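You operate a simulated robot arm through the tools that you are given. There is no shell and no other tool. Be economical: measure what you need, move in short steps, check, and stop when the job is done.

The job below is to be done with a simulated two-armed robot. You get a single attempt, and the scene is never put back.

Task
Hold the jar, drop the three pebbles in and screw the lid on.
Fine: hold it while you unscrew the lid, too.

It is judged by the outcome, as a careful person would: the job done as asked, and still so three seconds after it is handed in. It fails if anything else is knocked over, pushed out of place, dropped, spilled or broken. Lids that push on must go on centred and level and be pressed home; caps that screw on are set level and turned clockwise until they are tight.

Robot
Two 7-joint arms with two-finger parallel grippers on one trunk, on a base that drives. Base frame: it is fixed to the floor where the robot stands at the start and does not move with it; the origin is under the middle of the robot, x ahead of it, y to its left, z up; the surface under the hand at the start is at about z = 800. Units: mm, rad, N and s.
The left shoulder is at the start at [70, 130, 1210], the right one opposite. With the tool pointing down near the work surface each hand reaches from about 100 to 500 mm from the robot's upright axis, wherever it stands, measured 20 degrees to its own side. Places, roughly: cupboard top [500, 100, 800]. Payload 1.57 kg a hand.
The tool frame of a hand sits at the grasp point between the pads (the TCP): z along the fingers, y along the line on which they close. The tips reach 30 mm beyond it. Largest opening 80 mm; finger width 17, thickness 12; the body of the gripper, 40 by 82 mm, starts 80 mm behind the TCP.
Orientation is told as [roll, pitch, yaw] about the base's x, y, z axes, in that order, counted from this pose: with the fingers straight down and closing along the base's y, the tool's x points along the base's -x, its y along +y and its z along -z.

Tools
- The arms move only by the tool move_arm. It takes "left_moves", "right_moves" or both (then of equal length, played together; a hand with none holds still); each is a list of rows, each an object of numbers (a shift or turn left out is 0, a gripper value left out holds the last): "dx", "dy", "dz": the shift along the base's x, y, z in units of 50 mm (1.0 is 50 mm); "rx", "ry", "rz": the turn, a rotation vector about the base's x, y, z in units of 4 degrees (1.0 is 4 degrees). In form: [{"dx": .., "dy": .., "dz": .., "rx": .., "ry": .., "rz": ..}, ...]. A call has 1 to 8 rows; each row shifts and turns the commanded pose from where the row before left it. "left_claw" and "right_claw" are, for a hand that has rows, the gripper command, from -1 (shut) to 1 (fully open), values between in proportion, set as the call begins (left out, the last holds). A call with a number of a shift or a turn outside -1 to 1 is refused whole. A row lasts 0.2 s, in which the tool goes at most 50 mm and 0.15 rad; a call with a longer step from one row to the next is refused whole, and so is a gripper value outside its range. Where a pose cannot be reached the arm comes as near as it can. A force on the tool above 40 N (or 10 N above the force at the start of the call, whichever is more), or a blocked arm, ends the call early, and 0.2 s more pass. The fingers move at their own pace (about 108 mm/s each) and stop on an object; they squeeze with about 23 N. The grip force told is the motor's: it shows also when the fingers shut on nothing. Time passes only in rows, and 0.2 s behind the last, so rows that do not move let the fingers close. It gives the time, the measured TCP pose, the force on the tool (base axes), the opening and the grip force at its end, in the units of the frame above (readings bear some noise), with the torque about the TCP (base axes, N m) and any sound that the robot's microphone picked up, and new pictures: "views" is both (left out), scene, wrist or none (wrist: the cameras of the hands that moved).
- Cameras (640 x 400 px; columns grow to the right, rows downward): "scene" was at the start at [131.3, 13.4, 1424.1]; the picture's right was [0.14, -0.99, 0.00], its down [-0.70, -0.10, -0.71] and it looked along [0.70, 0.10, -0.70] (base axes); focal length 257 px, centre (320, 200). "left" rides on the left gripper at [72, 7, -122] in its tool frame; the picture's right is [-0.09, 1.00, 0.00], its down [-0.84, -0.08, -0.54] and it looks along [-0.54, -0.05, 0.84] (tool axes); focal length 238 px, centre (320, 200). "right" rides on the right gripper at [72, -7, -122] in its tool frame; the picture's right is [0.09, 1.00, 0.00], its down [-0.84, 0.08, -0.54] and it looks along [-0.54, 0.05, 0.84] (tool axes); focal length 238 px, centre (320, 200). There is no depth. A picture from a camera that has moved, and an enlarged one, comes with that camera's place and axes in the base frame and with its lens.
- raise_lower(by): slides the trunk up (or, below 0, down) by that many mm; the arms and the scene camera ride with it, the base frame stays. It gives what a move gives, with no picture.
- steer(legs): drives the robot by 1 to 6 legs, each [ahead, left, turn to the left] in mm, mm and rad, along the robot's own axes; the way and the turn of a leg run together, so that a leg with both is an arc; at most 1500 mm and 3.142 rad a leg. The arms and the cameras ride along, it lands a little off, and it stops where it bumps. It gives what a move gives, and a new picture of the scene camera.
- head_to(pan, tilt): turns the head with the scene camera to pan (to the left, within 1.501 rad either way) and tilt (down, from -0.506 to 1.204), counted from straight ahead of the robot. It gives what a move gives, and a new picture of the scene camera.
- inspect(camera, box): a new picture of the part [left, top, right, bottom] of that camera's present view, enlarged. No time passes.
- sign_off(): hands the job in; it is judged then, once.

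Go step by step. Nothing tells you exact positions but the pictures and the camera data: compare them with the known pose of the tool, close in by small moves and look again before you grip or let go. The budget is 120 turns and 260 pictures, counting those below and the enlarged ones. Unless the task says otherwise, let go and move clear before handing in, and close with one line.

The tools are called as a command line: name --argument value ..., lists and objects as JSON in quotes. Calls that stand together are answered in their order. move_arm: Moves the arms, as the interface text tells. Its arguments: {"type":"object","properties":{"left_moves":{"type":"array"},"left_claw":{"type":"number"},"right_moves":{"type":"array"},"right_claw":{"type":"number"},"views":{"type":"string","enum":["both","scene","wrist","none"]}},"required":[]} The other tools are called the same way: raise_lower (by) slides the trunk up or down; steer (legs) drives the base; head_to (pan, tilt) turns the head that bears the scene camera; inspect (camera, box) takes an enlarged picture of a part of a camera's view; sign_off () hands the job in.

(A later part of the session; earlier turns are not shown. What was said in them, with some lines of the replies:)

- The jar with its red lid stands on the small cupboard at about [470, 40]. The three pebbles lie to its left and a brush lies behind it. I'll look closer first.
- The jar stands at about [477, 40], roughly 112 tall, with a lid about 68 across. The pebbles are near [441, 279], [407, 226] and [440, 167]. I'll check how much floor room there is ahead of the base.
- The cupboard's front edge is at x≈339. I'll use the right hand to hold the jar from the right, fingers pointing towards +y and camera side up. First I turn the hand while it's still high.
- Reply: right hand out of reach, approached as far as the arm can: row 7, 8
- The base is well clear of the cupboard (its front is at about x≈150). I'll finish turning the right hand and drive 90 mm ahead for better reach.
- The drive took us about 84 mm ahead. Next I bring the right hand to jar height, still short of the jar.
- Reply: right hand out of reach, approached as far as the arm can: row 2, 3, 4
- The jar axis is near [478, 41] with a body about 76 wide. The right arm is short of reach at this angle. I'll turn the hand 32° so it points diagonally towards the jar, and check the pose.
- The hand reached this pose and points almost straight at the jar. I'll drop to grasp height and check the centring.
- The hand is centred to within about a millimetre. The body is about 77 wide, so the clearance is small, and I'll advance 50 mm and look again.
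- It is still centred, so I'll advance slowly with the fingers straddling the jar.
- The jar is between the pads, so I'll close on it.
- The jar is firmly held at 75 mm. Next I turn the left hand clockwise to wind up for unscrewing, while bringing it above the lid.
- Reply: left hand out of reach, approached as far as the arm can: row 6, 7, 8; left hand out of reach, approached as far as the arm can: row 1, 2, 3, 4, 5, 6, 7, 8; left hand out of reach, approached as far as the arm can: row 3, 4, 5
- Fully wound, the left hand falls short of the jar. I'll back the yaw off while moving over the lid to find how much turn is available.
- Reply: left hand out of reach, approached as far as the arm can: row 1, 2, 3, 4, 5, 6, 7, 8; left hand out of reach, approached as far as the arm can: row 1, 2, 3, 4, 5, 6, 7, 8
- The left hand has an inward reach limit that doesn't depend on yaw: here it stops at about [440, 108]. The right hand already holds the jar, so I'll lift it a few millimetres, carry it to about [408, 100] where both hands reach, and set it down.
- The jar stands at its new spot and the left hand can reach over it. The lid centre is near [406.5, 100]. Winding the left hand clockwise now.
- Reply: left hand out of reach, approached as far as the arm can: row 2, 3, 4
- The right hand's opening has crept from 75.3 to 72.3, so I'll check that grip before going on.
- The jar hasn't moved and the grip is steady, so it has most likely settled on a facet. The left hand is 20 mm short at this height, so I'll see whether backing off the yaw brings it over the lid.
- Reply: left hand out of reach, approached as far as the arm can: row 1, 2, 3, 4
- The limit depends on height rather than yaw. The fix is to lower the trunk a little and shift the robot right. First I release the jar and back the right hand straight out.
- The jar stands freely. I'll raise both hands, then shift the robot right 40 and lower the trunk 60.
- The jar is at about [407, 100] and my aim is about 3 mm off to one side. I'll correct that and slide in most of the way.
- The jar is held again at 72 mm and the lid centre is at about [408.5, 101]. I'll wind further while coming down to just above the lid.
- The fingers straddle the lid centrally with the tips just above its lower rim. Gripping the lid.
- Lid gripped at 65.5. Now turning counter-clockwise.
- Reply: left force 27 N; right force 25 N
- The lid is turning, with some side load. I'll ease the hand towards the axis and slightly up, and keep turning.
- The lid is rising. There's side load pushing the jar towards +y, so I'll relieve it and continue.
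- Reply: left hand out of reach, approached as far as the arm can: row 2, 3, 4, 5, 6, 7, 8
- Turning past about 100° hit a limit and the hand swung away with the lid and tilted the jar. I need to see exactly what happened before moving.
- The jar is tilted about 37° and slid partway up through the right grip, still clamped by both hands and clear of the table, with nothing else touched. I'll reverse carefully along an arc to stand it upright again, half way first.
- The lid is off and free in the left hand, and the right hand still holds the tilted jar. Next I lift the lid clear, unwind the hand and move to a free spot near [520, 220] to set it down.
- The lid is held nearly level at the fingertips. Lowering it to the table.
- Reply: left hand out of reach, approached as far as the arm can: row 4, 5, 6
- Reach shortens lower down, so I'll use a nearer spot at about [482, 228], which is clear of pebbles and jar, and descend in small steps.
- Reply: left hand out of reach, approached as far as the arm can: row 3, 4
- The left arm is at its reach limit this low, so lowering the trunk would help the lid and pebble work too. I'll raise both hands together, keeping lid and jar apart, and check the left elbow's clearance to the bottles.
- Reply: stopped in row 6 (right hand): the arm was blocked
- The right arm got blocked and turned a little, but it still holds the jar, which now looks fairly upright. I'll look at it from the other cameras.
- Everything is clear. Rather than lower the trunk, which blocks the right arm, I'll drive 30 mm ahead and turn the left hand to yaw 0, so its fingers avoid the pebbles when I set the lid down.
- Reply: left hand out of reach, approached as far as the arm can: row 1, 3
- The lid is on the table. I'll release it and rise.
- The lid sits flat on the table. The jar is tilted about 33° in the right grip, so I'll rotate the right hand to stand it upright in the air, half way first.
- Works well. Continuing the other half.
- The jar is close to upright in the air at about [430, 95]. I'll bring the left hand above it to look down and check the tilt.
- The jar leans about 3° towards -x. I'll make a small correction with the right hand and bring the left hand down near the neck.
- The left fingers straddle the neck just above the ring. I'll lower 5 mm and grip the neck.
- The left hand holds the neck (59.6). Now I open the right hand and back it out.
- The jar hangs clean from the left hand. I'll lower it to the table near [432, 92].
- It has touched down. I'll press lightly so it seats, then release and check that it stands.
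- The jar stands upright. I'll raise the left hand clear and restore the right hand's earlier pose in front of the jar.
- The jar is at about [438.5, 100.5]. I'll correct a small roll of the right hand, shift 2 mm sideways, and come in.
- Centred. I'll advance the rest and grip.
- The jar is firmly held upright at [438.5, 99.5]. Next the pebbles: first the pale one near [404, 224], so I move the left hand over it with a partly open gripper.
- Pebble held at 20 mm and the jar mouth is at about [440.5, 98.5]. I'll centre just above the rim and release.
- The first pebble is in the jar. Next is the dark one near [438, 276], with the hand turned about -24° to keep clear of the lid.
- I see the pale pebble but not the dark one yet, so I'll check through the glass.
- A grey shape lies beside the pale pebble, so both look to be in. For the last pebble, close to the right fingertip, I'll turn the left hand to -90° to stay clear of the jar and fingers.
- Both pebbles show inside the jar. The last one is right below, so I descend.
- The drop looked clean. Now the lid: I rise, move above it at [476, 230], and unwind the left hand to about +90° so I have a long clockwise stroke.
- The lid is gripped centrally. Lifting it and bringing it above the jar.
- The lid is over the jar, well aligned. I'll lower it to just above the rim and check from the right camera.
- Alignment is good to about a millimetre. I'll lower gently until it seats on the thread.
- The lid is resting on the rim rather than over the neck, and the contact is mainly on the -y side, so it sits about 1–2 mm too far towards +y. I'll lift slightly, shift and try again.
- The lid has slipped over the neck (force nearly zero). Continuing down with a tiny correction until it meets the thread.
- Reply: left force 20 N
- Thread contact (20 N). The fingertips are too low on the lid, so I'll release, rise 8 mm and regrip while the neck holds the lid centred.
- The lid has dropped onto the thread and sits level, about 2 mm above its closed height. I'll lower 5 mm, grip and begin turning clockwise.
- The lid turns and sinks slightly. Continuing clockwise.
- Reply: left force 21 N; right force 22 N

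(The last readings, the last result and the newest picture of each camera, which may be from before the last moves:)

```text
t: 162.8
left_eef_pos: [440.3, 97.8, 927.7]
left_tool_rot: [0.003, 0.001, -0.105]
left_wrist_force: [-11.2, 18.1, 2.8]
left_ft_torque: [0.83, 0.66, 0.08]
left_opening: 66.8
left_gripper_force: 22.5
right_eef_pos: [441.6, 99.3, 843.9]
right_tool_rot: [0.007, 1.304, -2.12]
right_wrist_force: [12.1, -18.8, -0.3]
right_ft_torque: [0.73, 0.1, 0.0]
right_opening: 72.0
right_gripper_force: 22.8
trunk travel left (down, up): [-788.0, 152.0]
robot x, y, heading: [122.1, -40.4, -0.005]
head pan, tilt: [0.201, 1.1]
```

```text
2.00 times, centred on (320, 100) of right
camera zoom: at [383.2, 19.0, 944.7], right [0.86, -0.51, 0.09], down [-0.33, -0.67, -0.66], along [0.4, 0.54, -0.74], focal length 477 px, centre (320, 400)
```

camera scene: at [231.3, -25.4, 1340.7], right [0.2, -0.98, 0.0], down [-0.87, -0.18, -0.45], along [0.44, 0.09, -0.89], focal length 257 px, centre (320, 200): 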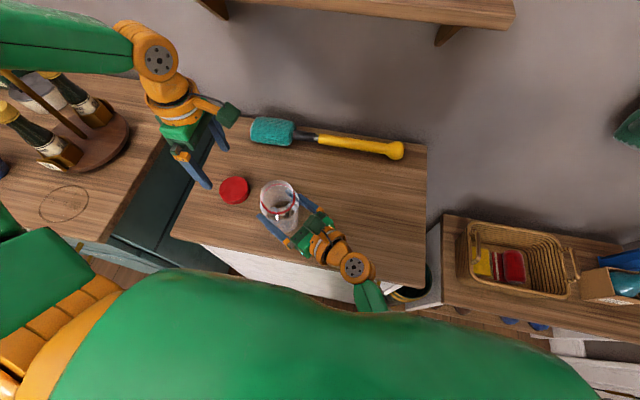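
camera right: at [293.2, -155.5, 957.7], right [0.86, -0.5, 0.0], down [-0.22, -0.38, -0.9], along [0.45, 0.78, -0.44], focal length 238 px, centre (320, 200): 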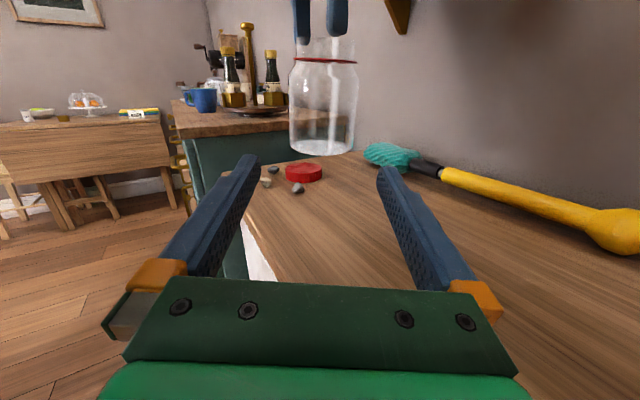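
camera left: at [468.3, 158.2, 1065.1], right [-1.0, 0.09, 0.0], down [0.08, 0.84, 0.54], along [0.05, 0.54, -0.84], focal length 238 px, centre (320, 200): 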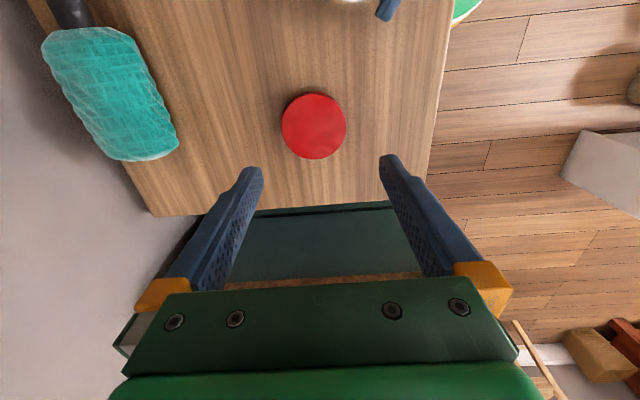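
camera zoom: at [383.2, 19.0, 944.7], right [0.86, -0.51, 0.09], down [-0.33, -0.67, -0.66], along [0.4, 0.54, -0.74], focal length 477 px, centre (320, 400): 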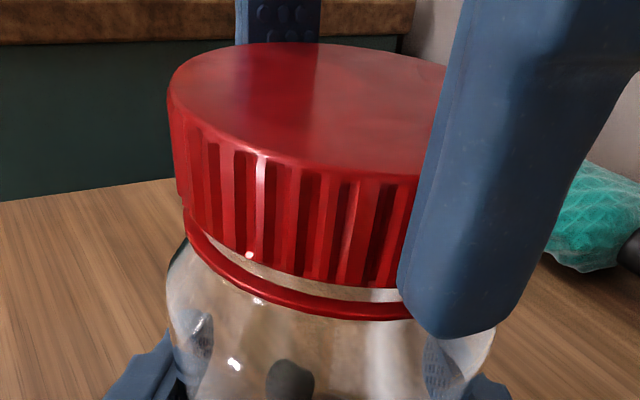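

move_arm --left_moves '[{"rz": -1, "dx": -0.02, "dy": 0.03, "dz": -0.008}, {"rz": -1}, {"rz": -1}, {"rz": -1}, {"rz": -1}, {"rz": -1}, {"rz": -1}, {"rz": -1}]' --views "none"

move_arm --left_moves '[{"rz": -1, "dz": -0.004}, {"rz": -1}, {"rz": -1}, {"rz": -1}, {"rz": -1}, {"rz": -1}, {"rz": -1}, {"rz": -1}]' --views "none"

inspect --camera "right" --box '[160, 0, 480, 200]'

```text
t: 164.6
left_eef_pos: [439.6, 98.7, 927.8]
left_tool_rot: [0.0, -0.002, -0.664]
left_wrist_force: [4.2, 10.5, 4.7]
left_ft_torque: [0.27, -0.04, 0.0]
left_opening: 66.9
left_gripper_force: 23.0
right_eef_pos: [440.1, 98.6, 842.3]
right_tool_rot: [0.005, 1.304, -2.12]
right_wrist_force: [-2.4, -11.7, -1.2]
right_ft_torque: [0.44, -0.25, -0.05]
right_opening: 72.4
right_gripper_force: 23.1
trunk travel left (down, up): [-788.0, 152.0]
robot x, y, heading: [118.9, -40.1, 0.002]
head pan, tilt: [0.201, 1.1]
```

```text
t: 166.4
left_eef_pos: [439.2, 98.1, 927.2]
left_tool_rot: [0.001, -0.002, -1.221]
left_wrist_force: [11.9, 3.5, 0.9]
left_ft_torque: [0.13, -0.41, 0.05]
left_opening: 66.7
left_gripper_force: 22.4
right_eef_pos: [440.4, 99.2, 844.0]
right_tool_rot: [0.004, 1.304, -2.12]
right_wrist_force: [-12.0, -1.6, 1.1]
right_ft_torque: [0.12, -0.56, -0.04]
right_opening: 72.6
right_gripper_force: 22.7
trunk travel left (down, up): [-788.0, 152.0]
robot x, y, heading: [119.4, -41.1, -0.002]
head pan, tilt: [0.201, 1.1]
```

```text
2.00 times, centred on (320, 100) of right
camera zoom: at [382.5, 19.6, 944.8], right [0.86, -0.5, 0.09], down [-0.32, -0.67, -0.66], along [0.39, 0.54, -0.74], focal length 477 px, centre (320, 400)
```

zoom: 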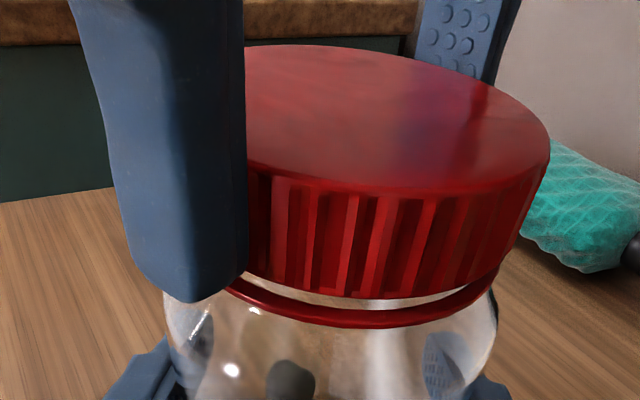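

Nearly closed now. I'll keep turning until it tightens.

move_arm --left_moves '[{"rz": -1, "dx": 0.02, "dy": 0.006, "dz": -0.004}, {"rz": -1}, {"rz": -1}, {"rz": -1}, {"rz": -1}, {"rz": -1}, {"rz": -1}, {"rz": -1}]' --views "none"

move_arm --left_moves '[{"rz": -1}, {"rz": -1}, {"rz": -1}, {"rz": -1}, {"rz": -1}, {"rz": -1}, {"rz": -1}]' --views "none"

inspect --camera "right" --box '[160, 0, 480, 200]'

```text
t: 168.2
left_eef_pos: [440.4, 99.2, 926.0]
left_tool_rot: [0.001, -0.002, -1.778]
left_wrist_force: [5.3, -6.0, 0.6]
left_ft_torque: [-0.11, -0.02, -0.02]
left_opening: 66.5
left_gripper_force: 22.9
right_eef_pos: [442.5, 100.1, 843.4]
right_tool_rot: [0.005, 1.306, -2.121]
right_wrist_force: [-4.9, 6.8, -1.3]
right_ft_torque: [-0.37, -0.34, -0.03]
right_opening: 72.4
right_gripper_force: 23.0
trunk travel left (down, up): [-788.0, 152.0]
robot x, y, heading: [118.0, -39.1, 0.0]
head pan, tilt: [0.201, 1.1]
```

```text
t: 169.8
left_eef_pos: [441.6, 99.9, 926.5]
left_tool_rot: [-0.001, -0.001, -2.268]
left_wrist_force: [2.2, -10.0, -1.5]
left_ft_torque: [-0.3, -0.08, -0.01]
left_opening: 66.7
left_gripper_force: 22.8
right_eef_pos: [441.5, 99.2, 843.7]
right_tool_rot: [0.004, 1.306, -2.119]
right_wrist_force: [-2.6, 10.5, -0.8]
right_ft_torque: [-0.55, -0.06, -0.05]
right_opening: 72.1
right_gripper_force: 23.2
trunk travel left (down, up): [-788.0, 152.0]
robot x, y, heading: [120.3, -39.4, -0.003]
head pan, tilt: [0.201, 1.1]
```

```text
2.00 times, centred on (320, 100) of right
camera zoom: at [383.1, 19.6, 944.8], right [0.86, -0.5, 0.09], down [-0.33, -0.67, -0.66], along [0.4, 0.54, -0.74], focal length 477 px, centre (320, 400)
```

zoom: 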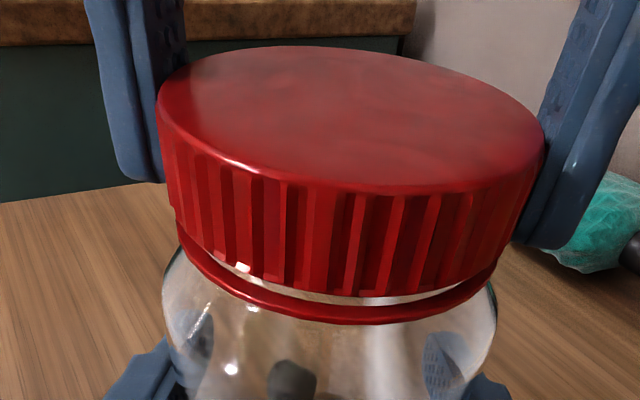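

move_arm --left_moves '[{"rz": -1, "dy": -0.015}, {"rz": -1}, {"rz": -1}, {"rz": -1}, {"rz": -1}]' --views "none"

inspect --camera "right" --box '[160, 0, 480, 200]'

```text
t: 171.0
left_eef_pos: [440.8, 98.5, 927.6]
left_tool_rot: [-0.001, 0.001, -2.618]
left_wrist_force: [10.4, 7.1, -4.1]
left_ft_torque: [0.36, -0.46, 0.0]
left_opening: 66.9
left_gripper_force: 22.7
right_eef_pos: [441.6, 99.1, 843.8]
right_tool_rot: [0.005, 1.302, -2.122]
right_wrist_force: [-12.1, -5.8, 1.9]
right_ft_torque: [0.18, -0.5, 0.04]
right_opening: 72.2
right_gripper_force: 23.1
trunk travel left (down, up): [-788.0, 152.0]
robot x, y, heading: [116.2, -40.3, -0.003]
head pan, tilt: [0.201, 1.1]
```

```text
2.00 times, centred on (320, 100) of right
camera zoom: at [383.1, 19.4, 944.5], right [0.86, -0.5, 0.09], down [-0.33, -0.67, -0.66], along [0.39, 0.54, -0.74], focal length 477 px, centre (320, 400)
```

zoom: 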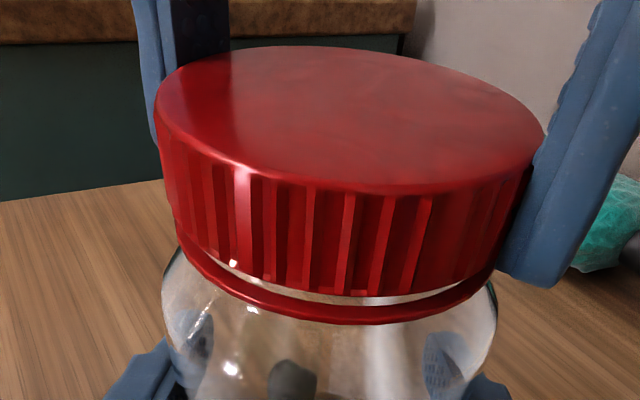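

The height has stopped changing but no tightening torque has shown yet. I'll regrip for another clockwise stroke: open, turn back 120°, close and turn.

move_arm --left_moves '[{}, {}, {"rz": 1}, {"rz": 1}, {"rz": 1}, {"rz": 1}, {"rz": 1}, {"rz": 1}]' --left_claw 1 --views "none"

move_arm --left_moves '[{"rz": 1}, {"rz": 1}, {"rz": 1}, {"rz": 1}, {"rz": 1}, {"rz": 1}, {"rz": 1}, {"rz": 1}]' --views "none"

move_arm --left_moves '[{"rz": 1}, {"rz": 1}, {"rz": 1}, {"rz": 1}, {"rz": 1}, {"rz": 1}, {"rz": 1}, {"rz": 1}]' --views "none"

move_arm --left_moves '[{"rz": 1}, {"rz": 1}, {"rz": 1}, {"rz": 1}, {"rz": 1}, {"rz": 1}, {"rz": 1}, {"rz": 1}]' --views "none"

inspect --camera "right" --box '[160, 0, 480, 200]'

inspect --camera "left" --box '[200, 60, 440, 240]'

```text
t: 172.8
left_eef_pos: [440.1, 98.7, 928.7]
left_tool_rot: [0.001, -0.001, -2.196]
left_wrist_force: [-1.0, -0.2, 0.3]
left_ft_torque: [-0.03, -0.01, 0.01]
left_opening: 79.7
left_gripper_force: 0.1
right_eef_pos: [441.7, 99.2, 842.7]
right_tool_rot: [0.005, 1.303, -2.12]
right_wrist_force: [-0.1, -0.5, -0.4]
right_ft_torque: [-0.02, 0.01, 0.0]
right_opening: 72.0
right_gripper_force: 22.9
trunk travel left (down, up): [-788.0, 152.0]
robot x, y, heading: [121.2, -41.0, -0.002]
head pan, tilt: [0.201, 1.1]
```

```text
t: 174.6
left_eef_pos: [440.4, 99.4, 926.7]
left_tool_rot: [0.0, 0.0, -1.637]
left_wrist_force: [-0.1, 0.3, -0.2]
left_ft_torque: [-0.01, -0.02, -0.03]
left_opening: 79.7
left_gripper_force: 0.0
right_eef_pos: [441.4, 99.9, 842.9]
right_tool_rot: [0.005, 1.304, -2.12]
right_wrist_force: [0.5, 0.1, 0.5]
right_ft_torque: [0.04, -0.04, 0.0]
right_opening: 72.3
right_gripper_force: 22.6
trunk travel left (down, up): [-788.0, 152.0]
robot x, y, heading: [119.2, -39.1, -0.003]
head pan, tilt: [0.201, 1.1]
```

```text
t: 176.4
left_eef_pos: [440.9, 98.1, 927.4]
left_tool_rot: [0.0, 0.001, -1.077]
left_wrist_force: [0.2, 0.1, 0.3]
left_ft_torque: [0.0, 0.03, 0.04]
left_opening: 80.2
left_gripper_force: 0.0
right_eef_pos: [442.2, 99.8, 843.9]
right_tool_rot: [0.006, 1.302, -2.12]
right_wrist_force: [0.4, 0.1, -0.9]
right_ft_torque: [0.0, 0.04, 0.0]
right_opening: 72.0
right_gripper_force: 22.5
trunk travel left (down, up): [-788.0, 152.0]
robot x, y, heading: [116.7, -37.5, -0.0]
head pan, tilt: [0.201, 1.1]
```

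```text
t: 178.2
left_eef_pos: [439.3, 98.4, 925.8]
left_tool_rot: [0.001, -0.001, -0.52]
left_wrist_force: [0.5, -0.1, 0.3]
left_ft_torque: [-0.03, 0.0, -0.01]
left_opening: 80.0
left_gripper_force: 0.1
right_eef_pos: [440.3, 98.8, 843.8]
right_tool_rot: [0.003, 1.303, -2.12]
right_wrist_force: [0.3, -0.2, -0.1]
right_ft_torque: [0.02, -0.02, -0.01]
right_opening: 72.0
right_gripper_force: 23.6
trunk travel left (down, up): [-788.0, 152.0]
robot x, y, heading: [118.5, -43.6, -0.003]
head pan, tilt: [0.201, 1.1]
```

```text
2.00 times, centred on (320, 100) of right
camera zoom: at [383.1, 19.5, 944.7], right [0.86, -0.5, 0.09], down [-0.33, -0.67, -0.66], along [0.4, 0.54, -0.74], focal length 477 px, centre (320, 400)
```

zoom: 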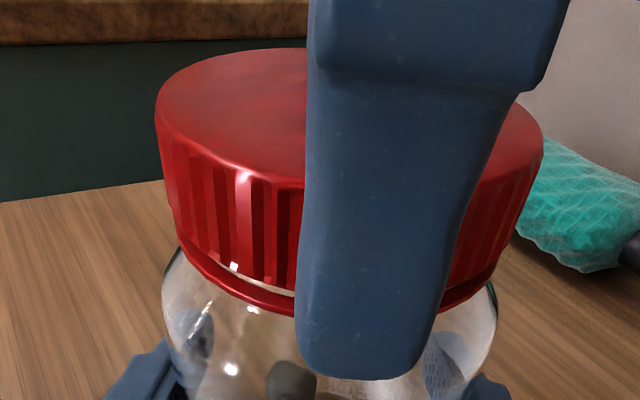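

```text
2.22 times, centred on (320, 150) of left
camera zoom: at [381.2, 139.5, 1049.6], right [0.58, 0.82, 0.0], down [0.69, -0.48, 0.54], along [0.44, -0.31, -0.84], focal length 530 px, centre (320, 311)
```

zoom: 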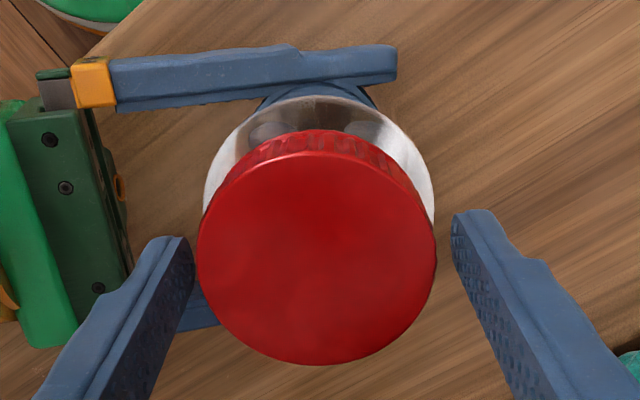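

move_arm --left_moves '[{}, {}, {}]' --left_claw -1 --views "none"

move_arm --left_moves '[{"rz": -1}, {"rz": -1}, {"rz": -1}, {"rz": -1}, {"rz": -1}, {"rz": -1}, {"rz": -1}, {"rz": -1}]' --views "none"

move_arm --left_moves '[{"rz": -1}, {"rz": -1}, {"rz": -1}, {"rz": -1}, {"rz": -1}, {"rz": -1}, {"rz": -1}, {"rz": -1}]' --views "none"

inspect --camera "right" --box '[160, 0, 480, 200]'

```text
t: 179.0
left_eef_pos: [440.3, 98.6, 927.8]
left_tool_rot: [-0.002, -0.001, -0.523]
left_wrist_force: [-6.7, -10.3, 0.7]
left_ft_torque: [-0.51, 0.28, 0.0]
left_opening: 65.8
left_gripper_force: 22.8
right_eef_pos: [440.6, 99.1, 842.5]
right_tool_rot: [0.004, 1.303, -2.122]
right_wrist_force: [6.8, 10.8, -1.5]
right_ft_torque: [-0.38, 0.2, -0.04]
right_opening: 72.3
right_gripper_force: 22.9
trunk travel left (down, up): [-788.0, 152.0]
robot x, y, heading: [117.3, -41.5, -0.005]
head pan, tilt: [0.201, 1.1]
```

```text
t: 180.8
left_eef_pos: [440.5, 99.5, 927.0]
left_tool_rot: [0.0, 0.0, -1.078]
left_wrist_force: [-0.1, -1.7, -0.6]
left_ft_torque: [0.09, -0.04, 0.46]
left_opening: 66.1
left_gripper_force: 23.3
right_eef_pos: [441.1, 98.8, 843.6]
right_tool_rot: [0.006, 1.302, -2.123]
right_wrist_force: [-0.3, 2.7, 0.0]
right_ft_torque: [-0.31, 0.06, -0.46]
right_opening: 72.5
right_gripper_force: 22.9
trunk travel left (down, up): [-788.0, 152.0]
robot x, y, heading: [119.1, -40.7, 0.001]
head pan, tilt: [0.201, 1.1]
```

```text
t: 182.6
left_eef_pos: [439.3, 98.7, 927.9]
left_tool_rot: [0.0, 0.0, -1.641]
left_wrist_force: [1.6, 0.9, -1.0]
left_ft_torque: [0.07, -0.12, 0.92]
left_opening: 65.9
left_gripper_force: 23.2
right_eef_pos: [440.9, 99.1, 843.0]
right_tool_rot: [0.005, 1.304, -2.121]
right_wrist_force: [-1.8, -1.1, 0.3]
right_ft_torque: [0.07, -0.03, -0.84]
right_opening: 73.3
right_gripper_force: 23.4
trunk travel left (down, up): [-788.0, 152.0]
robot x, y, heading: [117.7, -41.3, 0.001]
head pan, tilt: [0.201, 1.1]
```

```text
2.00 times, centred on (320, 100) of right
camera zoom: at [383.1, 19.5, 944.5], right [0.86, -0.5, 0.09], down [-0.33, -0.67, -0.66], along [0.4, 0.54, -0.74], focal length 477 px, centre (320, 400)
```

zoom: 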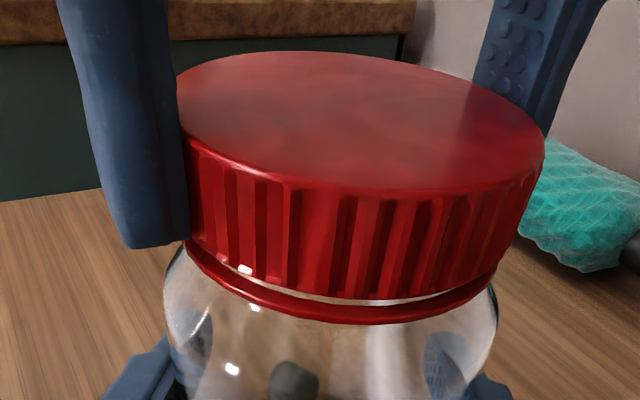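

Clear tightening torque (0.46, then 0.92 N m), so the lid is home. I'll release the lid and rise.

move_arm --left_moves '[{}, {}, {"dz": 0.3}, {"dz": 0.8}, {"dz": 0.8}, {"dz": 0.6}]' --left_claw 1 --views "none"

move_arm --right_moves '[{}, {}, {}]' --right_claw 1 --views "scene"

inspect --camera "right" --box '[160, 0, 480, 280]'

```text
t: 184.0
left_eef_pos: [440.0, 99.6, 1053.2]
left_tool_rot: [0.0, -0.002, -1.638]
left_wrist_force: [-0.2, 0.1, 0.2]
left_ft_torque: [-0.02, 0.01, 0.01]
left_opening: 80.0
left_gripper_force: 0.0
right_eef_pos: [442.1, 98.6, 843.3]
right_tool_rot: [0.007, 1.304, -2.12]
right_wrist_force: [0.1, 0.1, 0.3]
right_ft_torque: [0.02, 0.01, 0.0]
right_opening: 72.2
right_gripper_force: 23.1
trunk travel left (down, up): [-788.0, 152.0]
robot x, y, heading: [116.5, -39.8, -0.003]
head pan, tilt: [0.201, 1.1]
```

```text
t: 184.8
left_eef_pos: [440.3, 99.0, 1053.3]
left_tool_rot: [0.0, -0.001, -1.64]
left_wrist_force: [0.1, -0.3, 0.1]
left_ft_torque: [-0.04, 0.0, -0.04]
left_opening: 80.4
left_gripper_force: 0.0
right_eef_pos: [440.6, 99.0, 843.2]
right_tool_rot: [0.005, 1.304, -2.12]
right_wrist_force: [-0.4, 0.5, -0.4]
right_ft_torque: [0.01, 0.01, -0.02]
right_opening: 80.1
right_gripper_force: 0.2
trunk travel left (down, up): [-788.0, 152.0]
robot x, y, heading: [119.9, -38.0, 0.002]
head pan, tilt: [0.201, 1.1]
camera scene: at [231.1, -25.6, 1340.7], right [0.2, -0.98, 0.0], down [-0.87, -0.18, -0.45], along [0.44, 0.09, -0.89], focal length 257 px, centre (320, 200)
```

scene: 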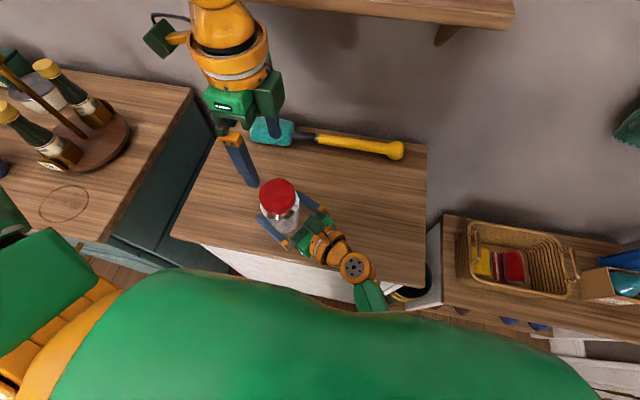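

```text
1.43 times, centred on (320, 140) of right
camera zoom: at [382.9, 19.4, 944.8], right [0.86, -0.5, 0.09], down [-0.33, -0.67, -0.66], along [0.4, 0.54, -0.74], focal length 340 px, centre (320, 286)
```

zoom: 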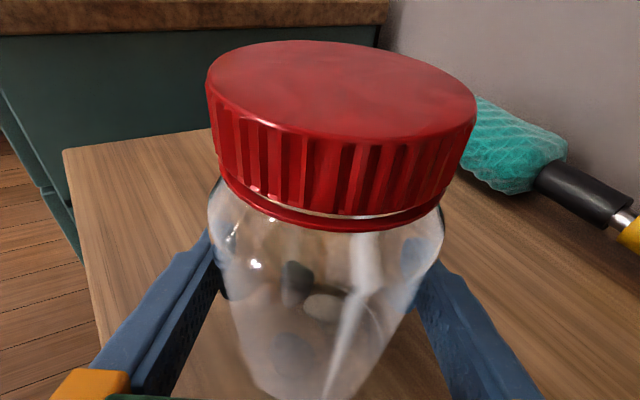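

All three pebbles are visible in the jar and the lid is level. I'll back the right hand straight out.

move_arm --right_moves '[{"dx": -0.09, "dy": -0.146}, {"dx": -0.09, "dy": -0.146}, {"dx": -0.18, "dy": -0.29}, {"dx": -0.26, "dy": -0.42}, {"dx": -0.35, "dy": -0.57}, {"dx": -0.3, "dy": -0.49}, {}]' --left_moves '[{}, {"dy": 0.3}, {"dy": 0.5}, {"dy": 0.6}, {"dy": 0.6}, {}, {}]' --views "both"

inspect --camera "scene" --box '[230, 140, 330, 240]'

inspect --camera "right" --box '[220, 0, 420, 200]'

```text
t: 186.4
left_eef_pos: [442.0, 198.9, 1052.4]
left_tool_rot: [0.0, -0.001, -1.64]
left_wrist_force: [0.2, 0.9, -0.3]
left_ft_torque: [-0.03, 0.04, -0.01]
left_opening: 80.3
left_gripper_force: 0.0
right_eef_pos: [377.8, -5.2, 843.5]
right_tool_rot: [0.007, 1.305, -2.121]
right_wrist_force: [0.2, 0.5, 0.3]
right_ft_torque: [-0.02, 0.0, 0.0]
right_opening: 80.2
right_gripper_force: 0.1
trunk travel left (down, up): [-788.0, 152.0]
robot x, y, heading: [115.5, -38.9, -0.005]
head pan, tilt: [0.201, 1.1]
camera scene: at [231.3, -25.3, 1340.7], right [0.2, -0.98, 0.0], down [-0.87, -0.18, -0.45], along [0.44, 0.09, -0.89], focal length 257 px, centre (320, 200)
camera right: at [318.8, -84.5, 944.5], right [0.86, -0.5, 0.09], down [-0.33, -0.67, -0.66], along [0.4, 0.54, -0.74], focal length 238 px, centre (320, 200)
camera left: at [453.7, 269.5, 1174.6], right [0.99, -0.16, 0.0], down [-0.13, -0.83, 0.54], along [-0.09, -0.54, -0.84], focal length 238 px, centre (320, 200)
```

scene: 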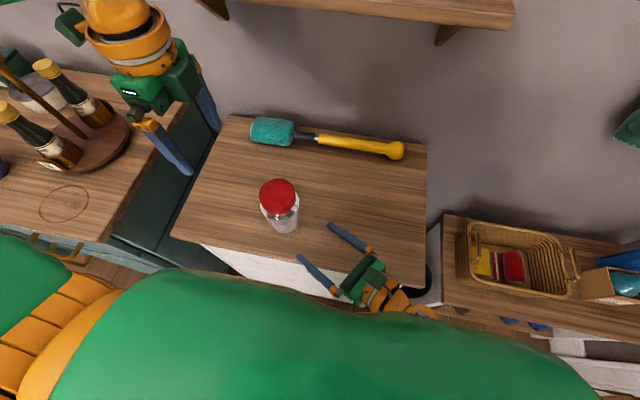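
right: 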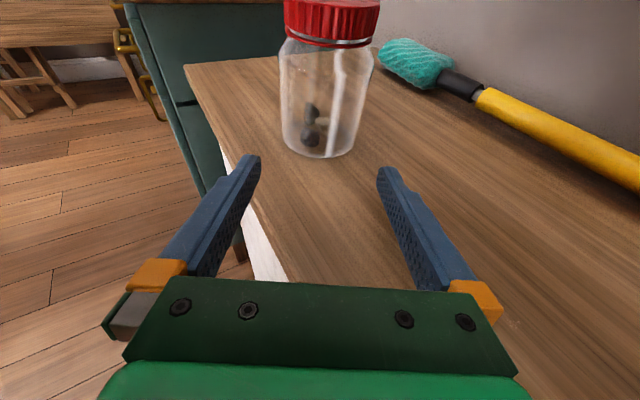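
left: 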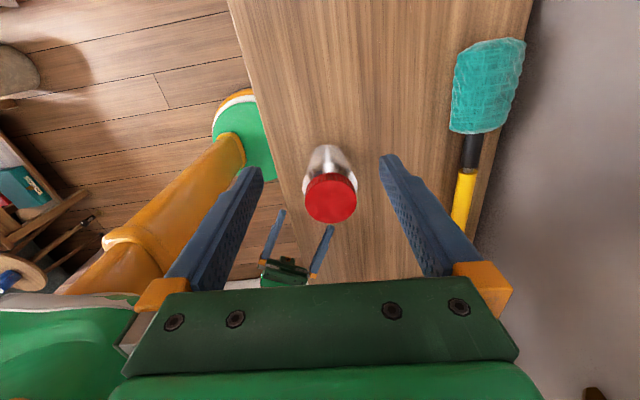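

```text
4.00 times, centred on (280, 190) of scene
camera zoom: at [231.3, -25.3, 1340.7], right [0.2, -0.98, 0.0], down [-0.87, -0.18, -0.45], along [0.44, 0.09, -0.89], focal length 1027 px, centre (480, 240)
```

zoom: 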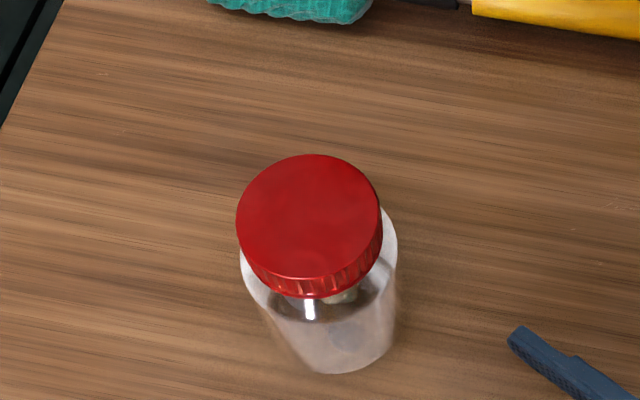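

```text
2.00 times, centred on (320, 100) of right
camera zoom: at [318.8, -84.5, 944.5], right [0.86, -0.5, 0.09], down [-0.33, -0.67, -0.66], along [0.4, 0.54, -0.74], focal length 477 px, centre (320, 400)
```

zoom: 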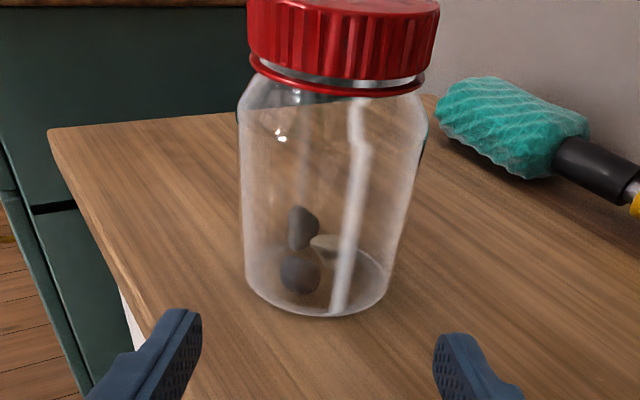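

The jar stands upright with all three pebbles inside and the lid level and tight. Both hands are clear and nothing else was disturbed, so I'm handing in.

sign_off

```text
The job is handed in.
```

The three pebbles are in the jar and the lid is screwed on tight. I held the jar while unscrewing, filling and closing it, but it tipped and slid in the grip as the lid came off; I set it upright again with nothing dropped or spilled. It now stands a few centimetres from where it started.
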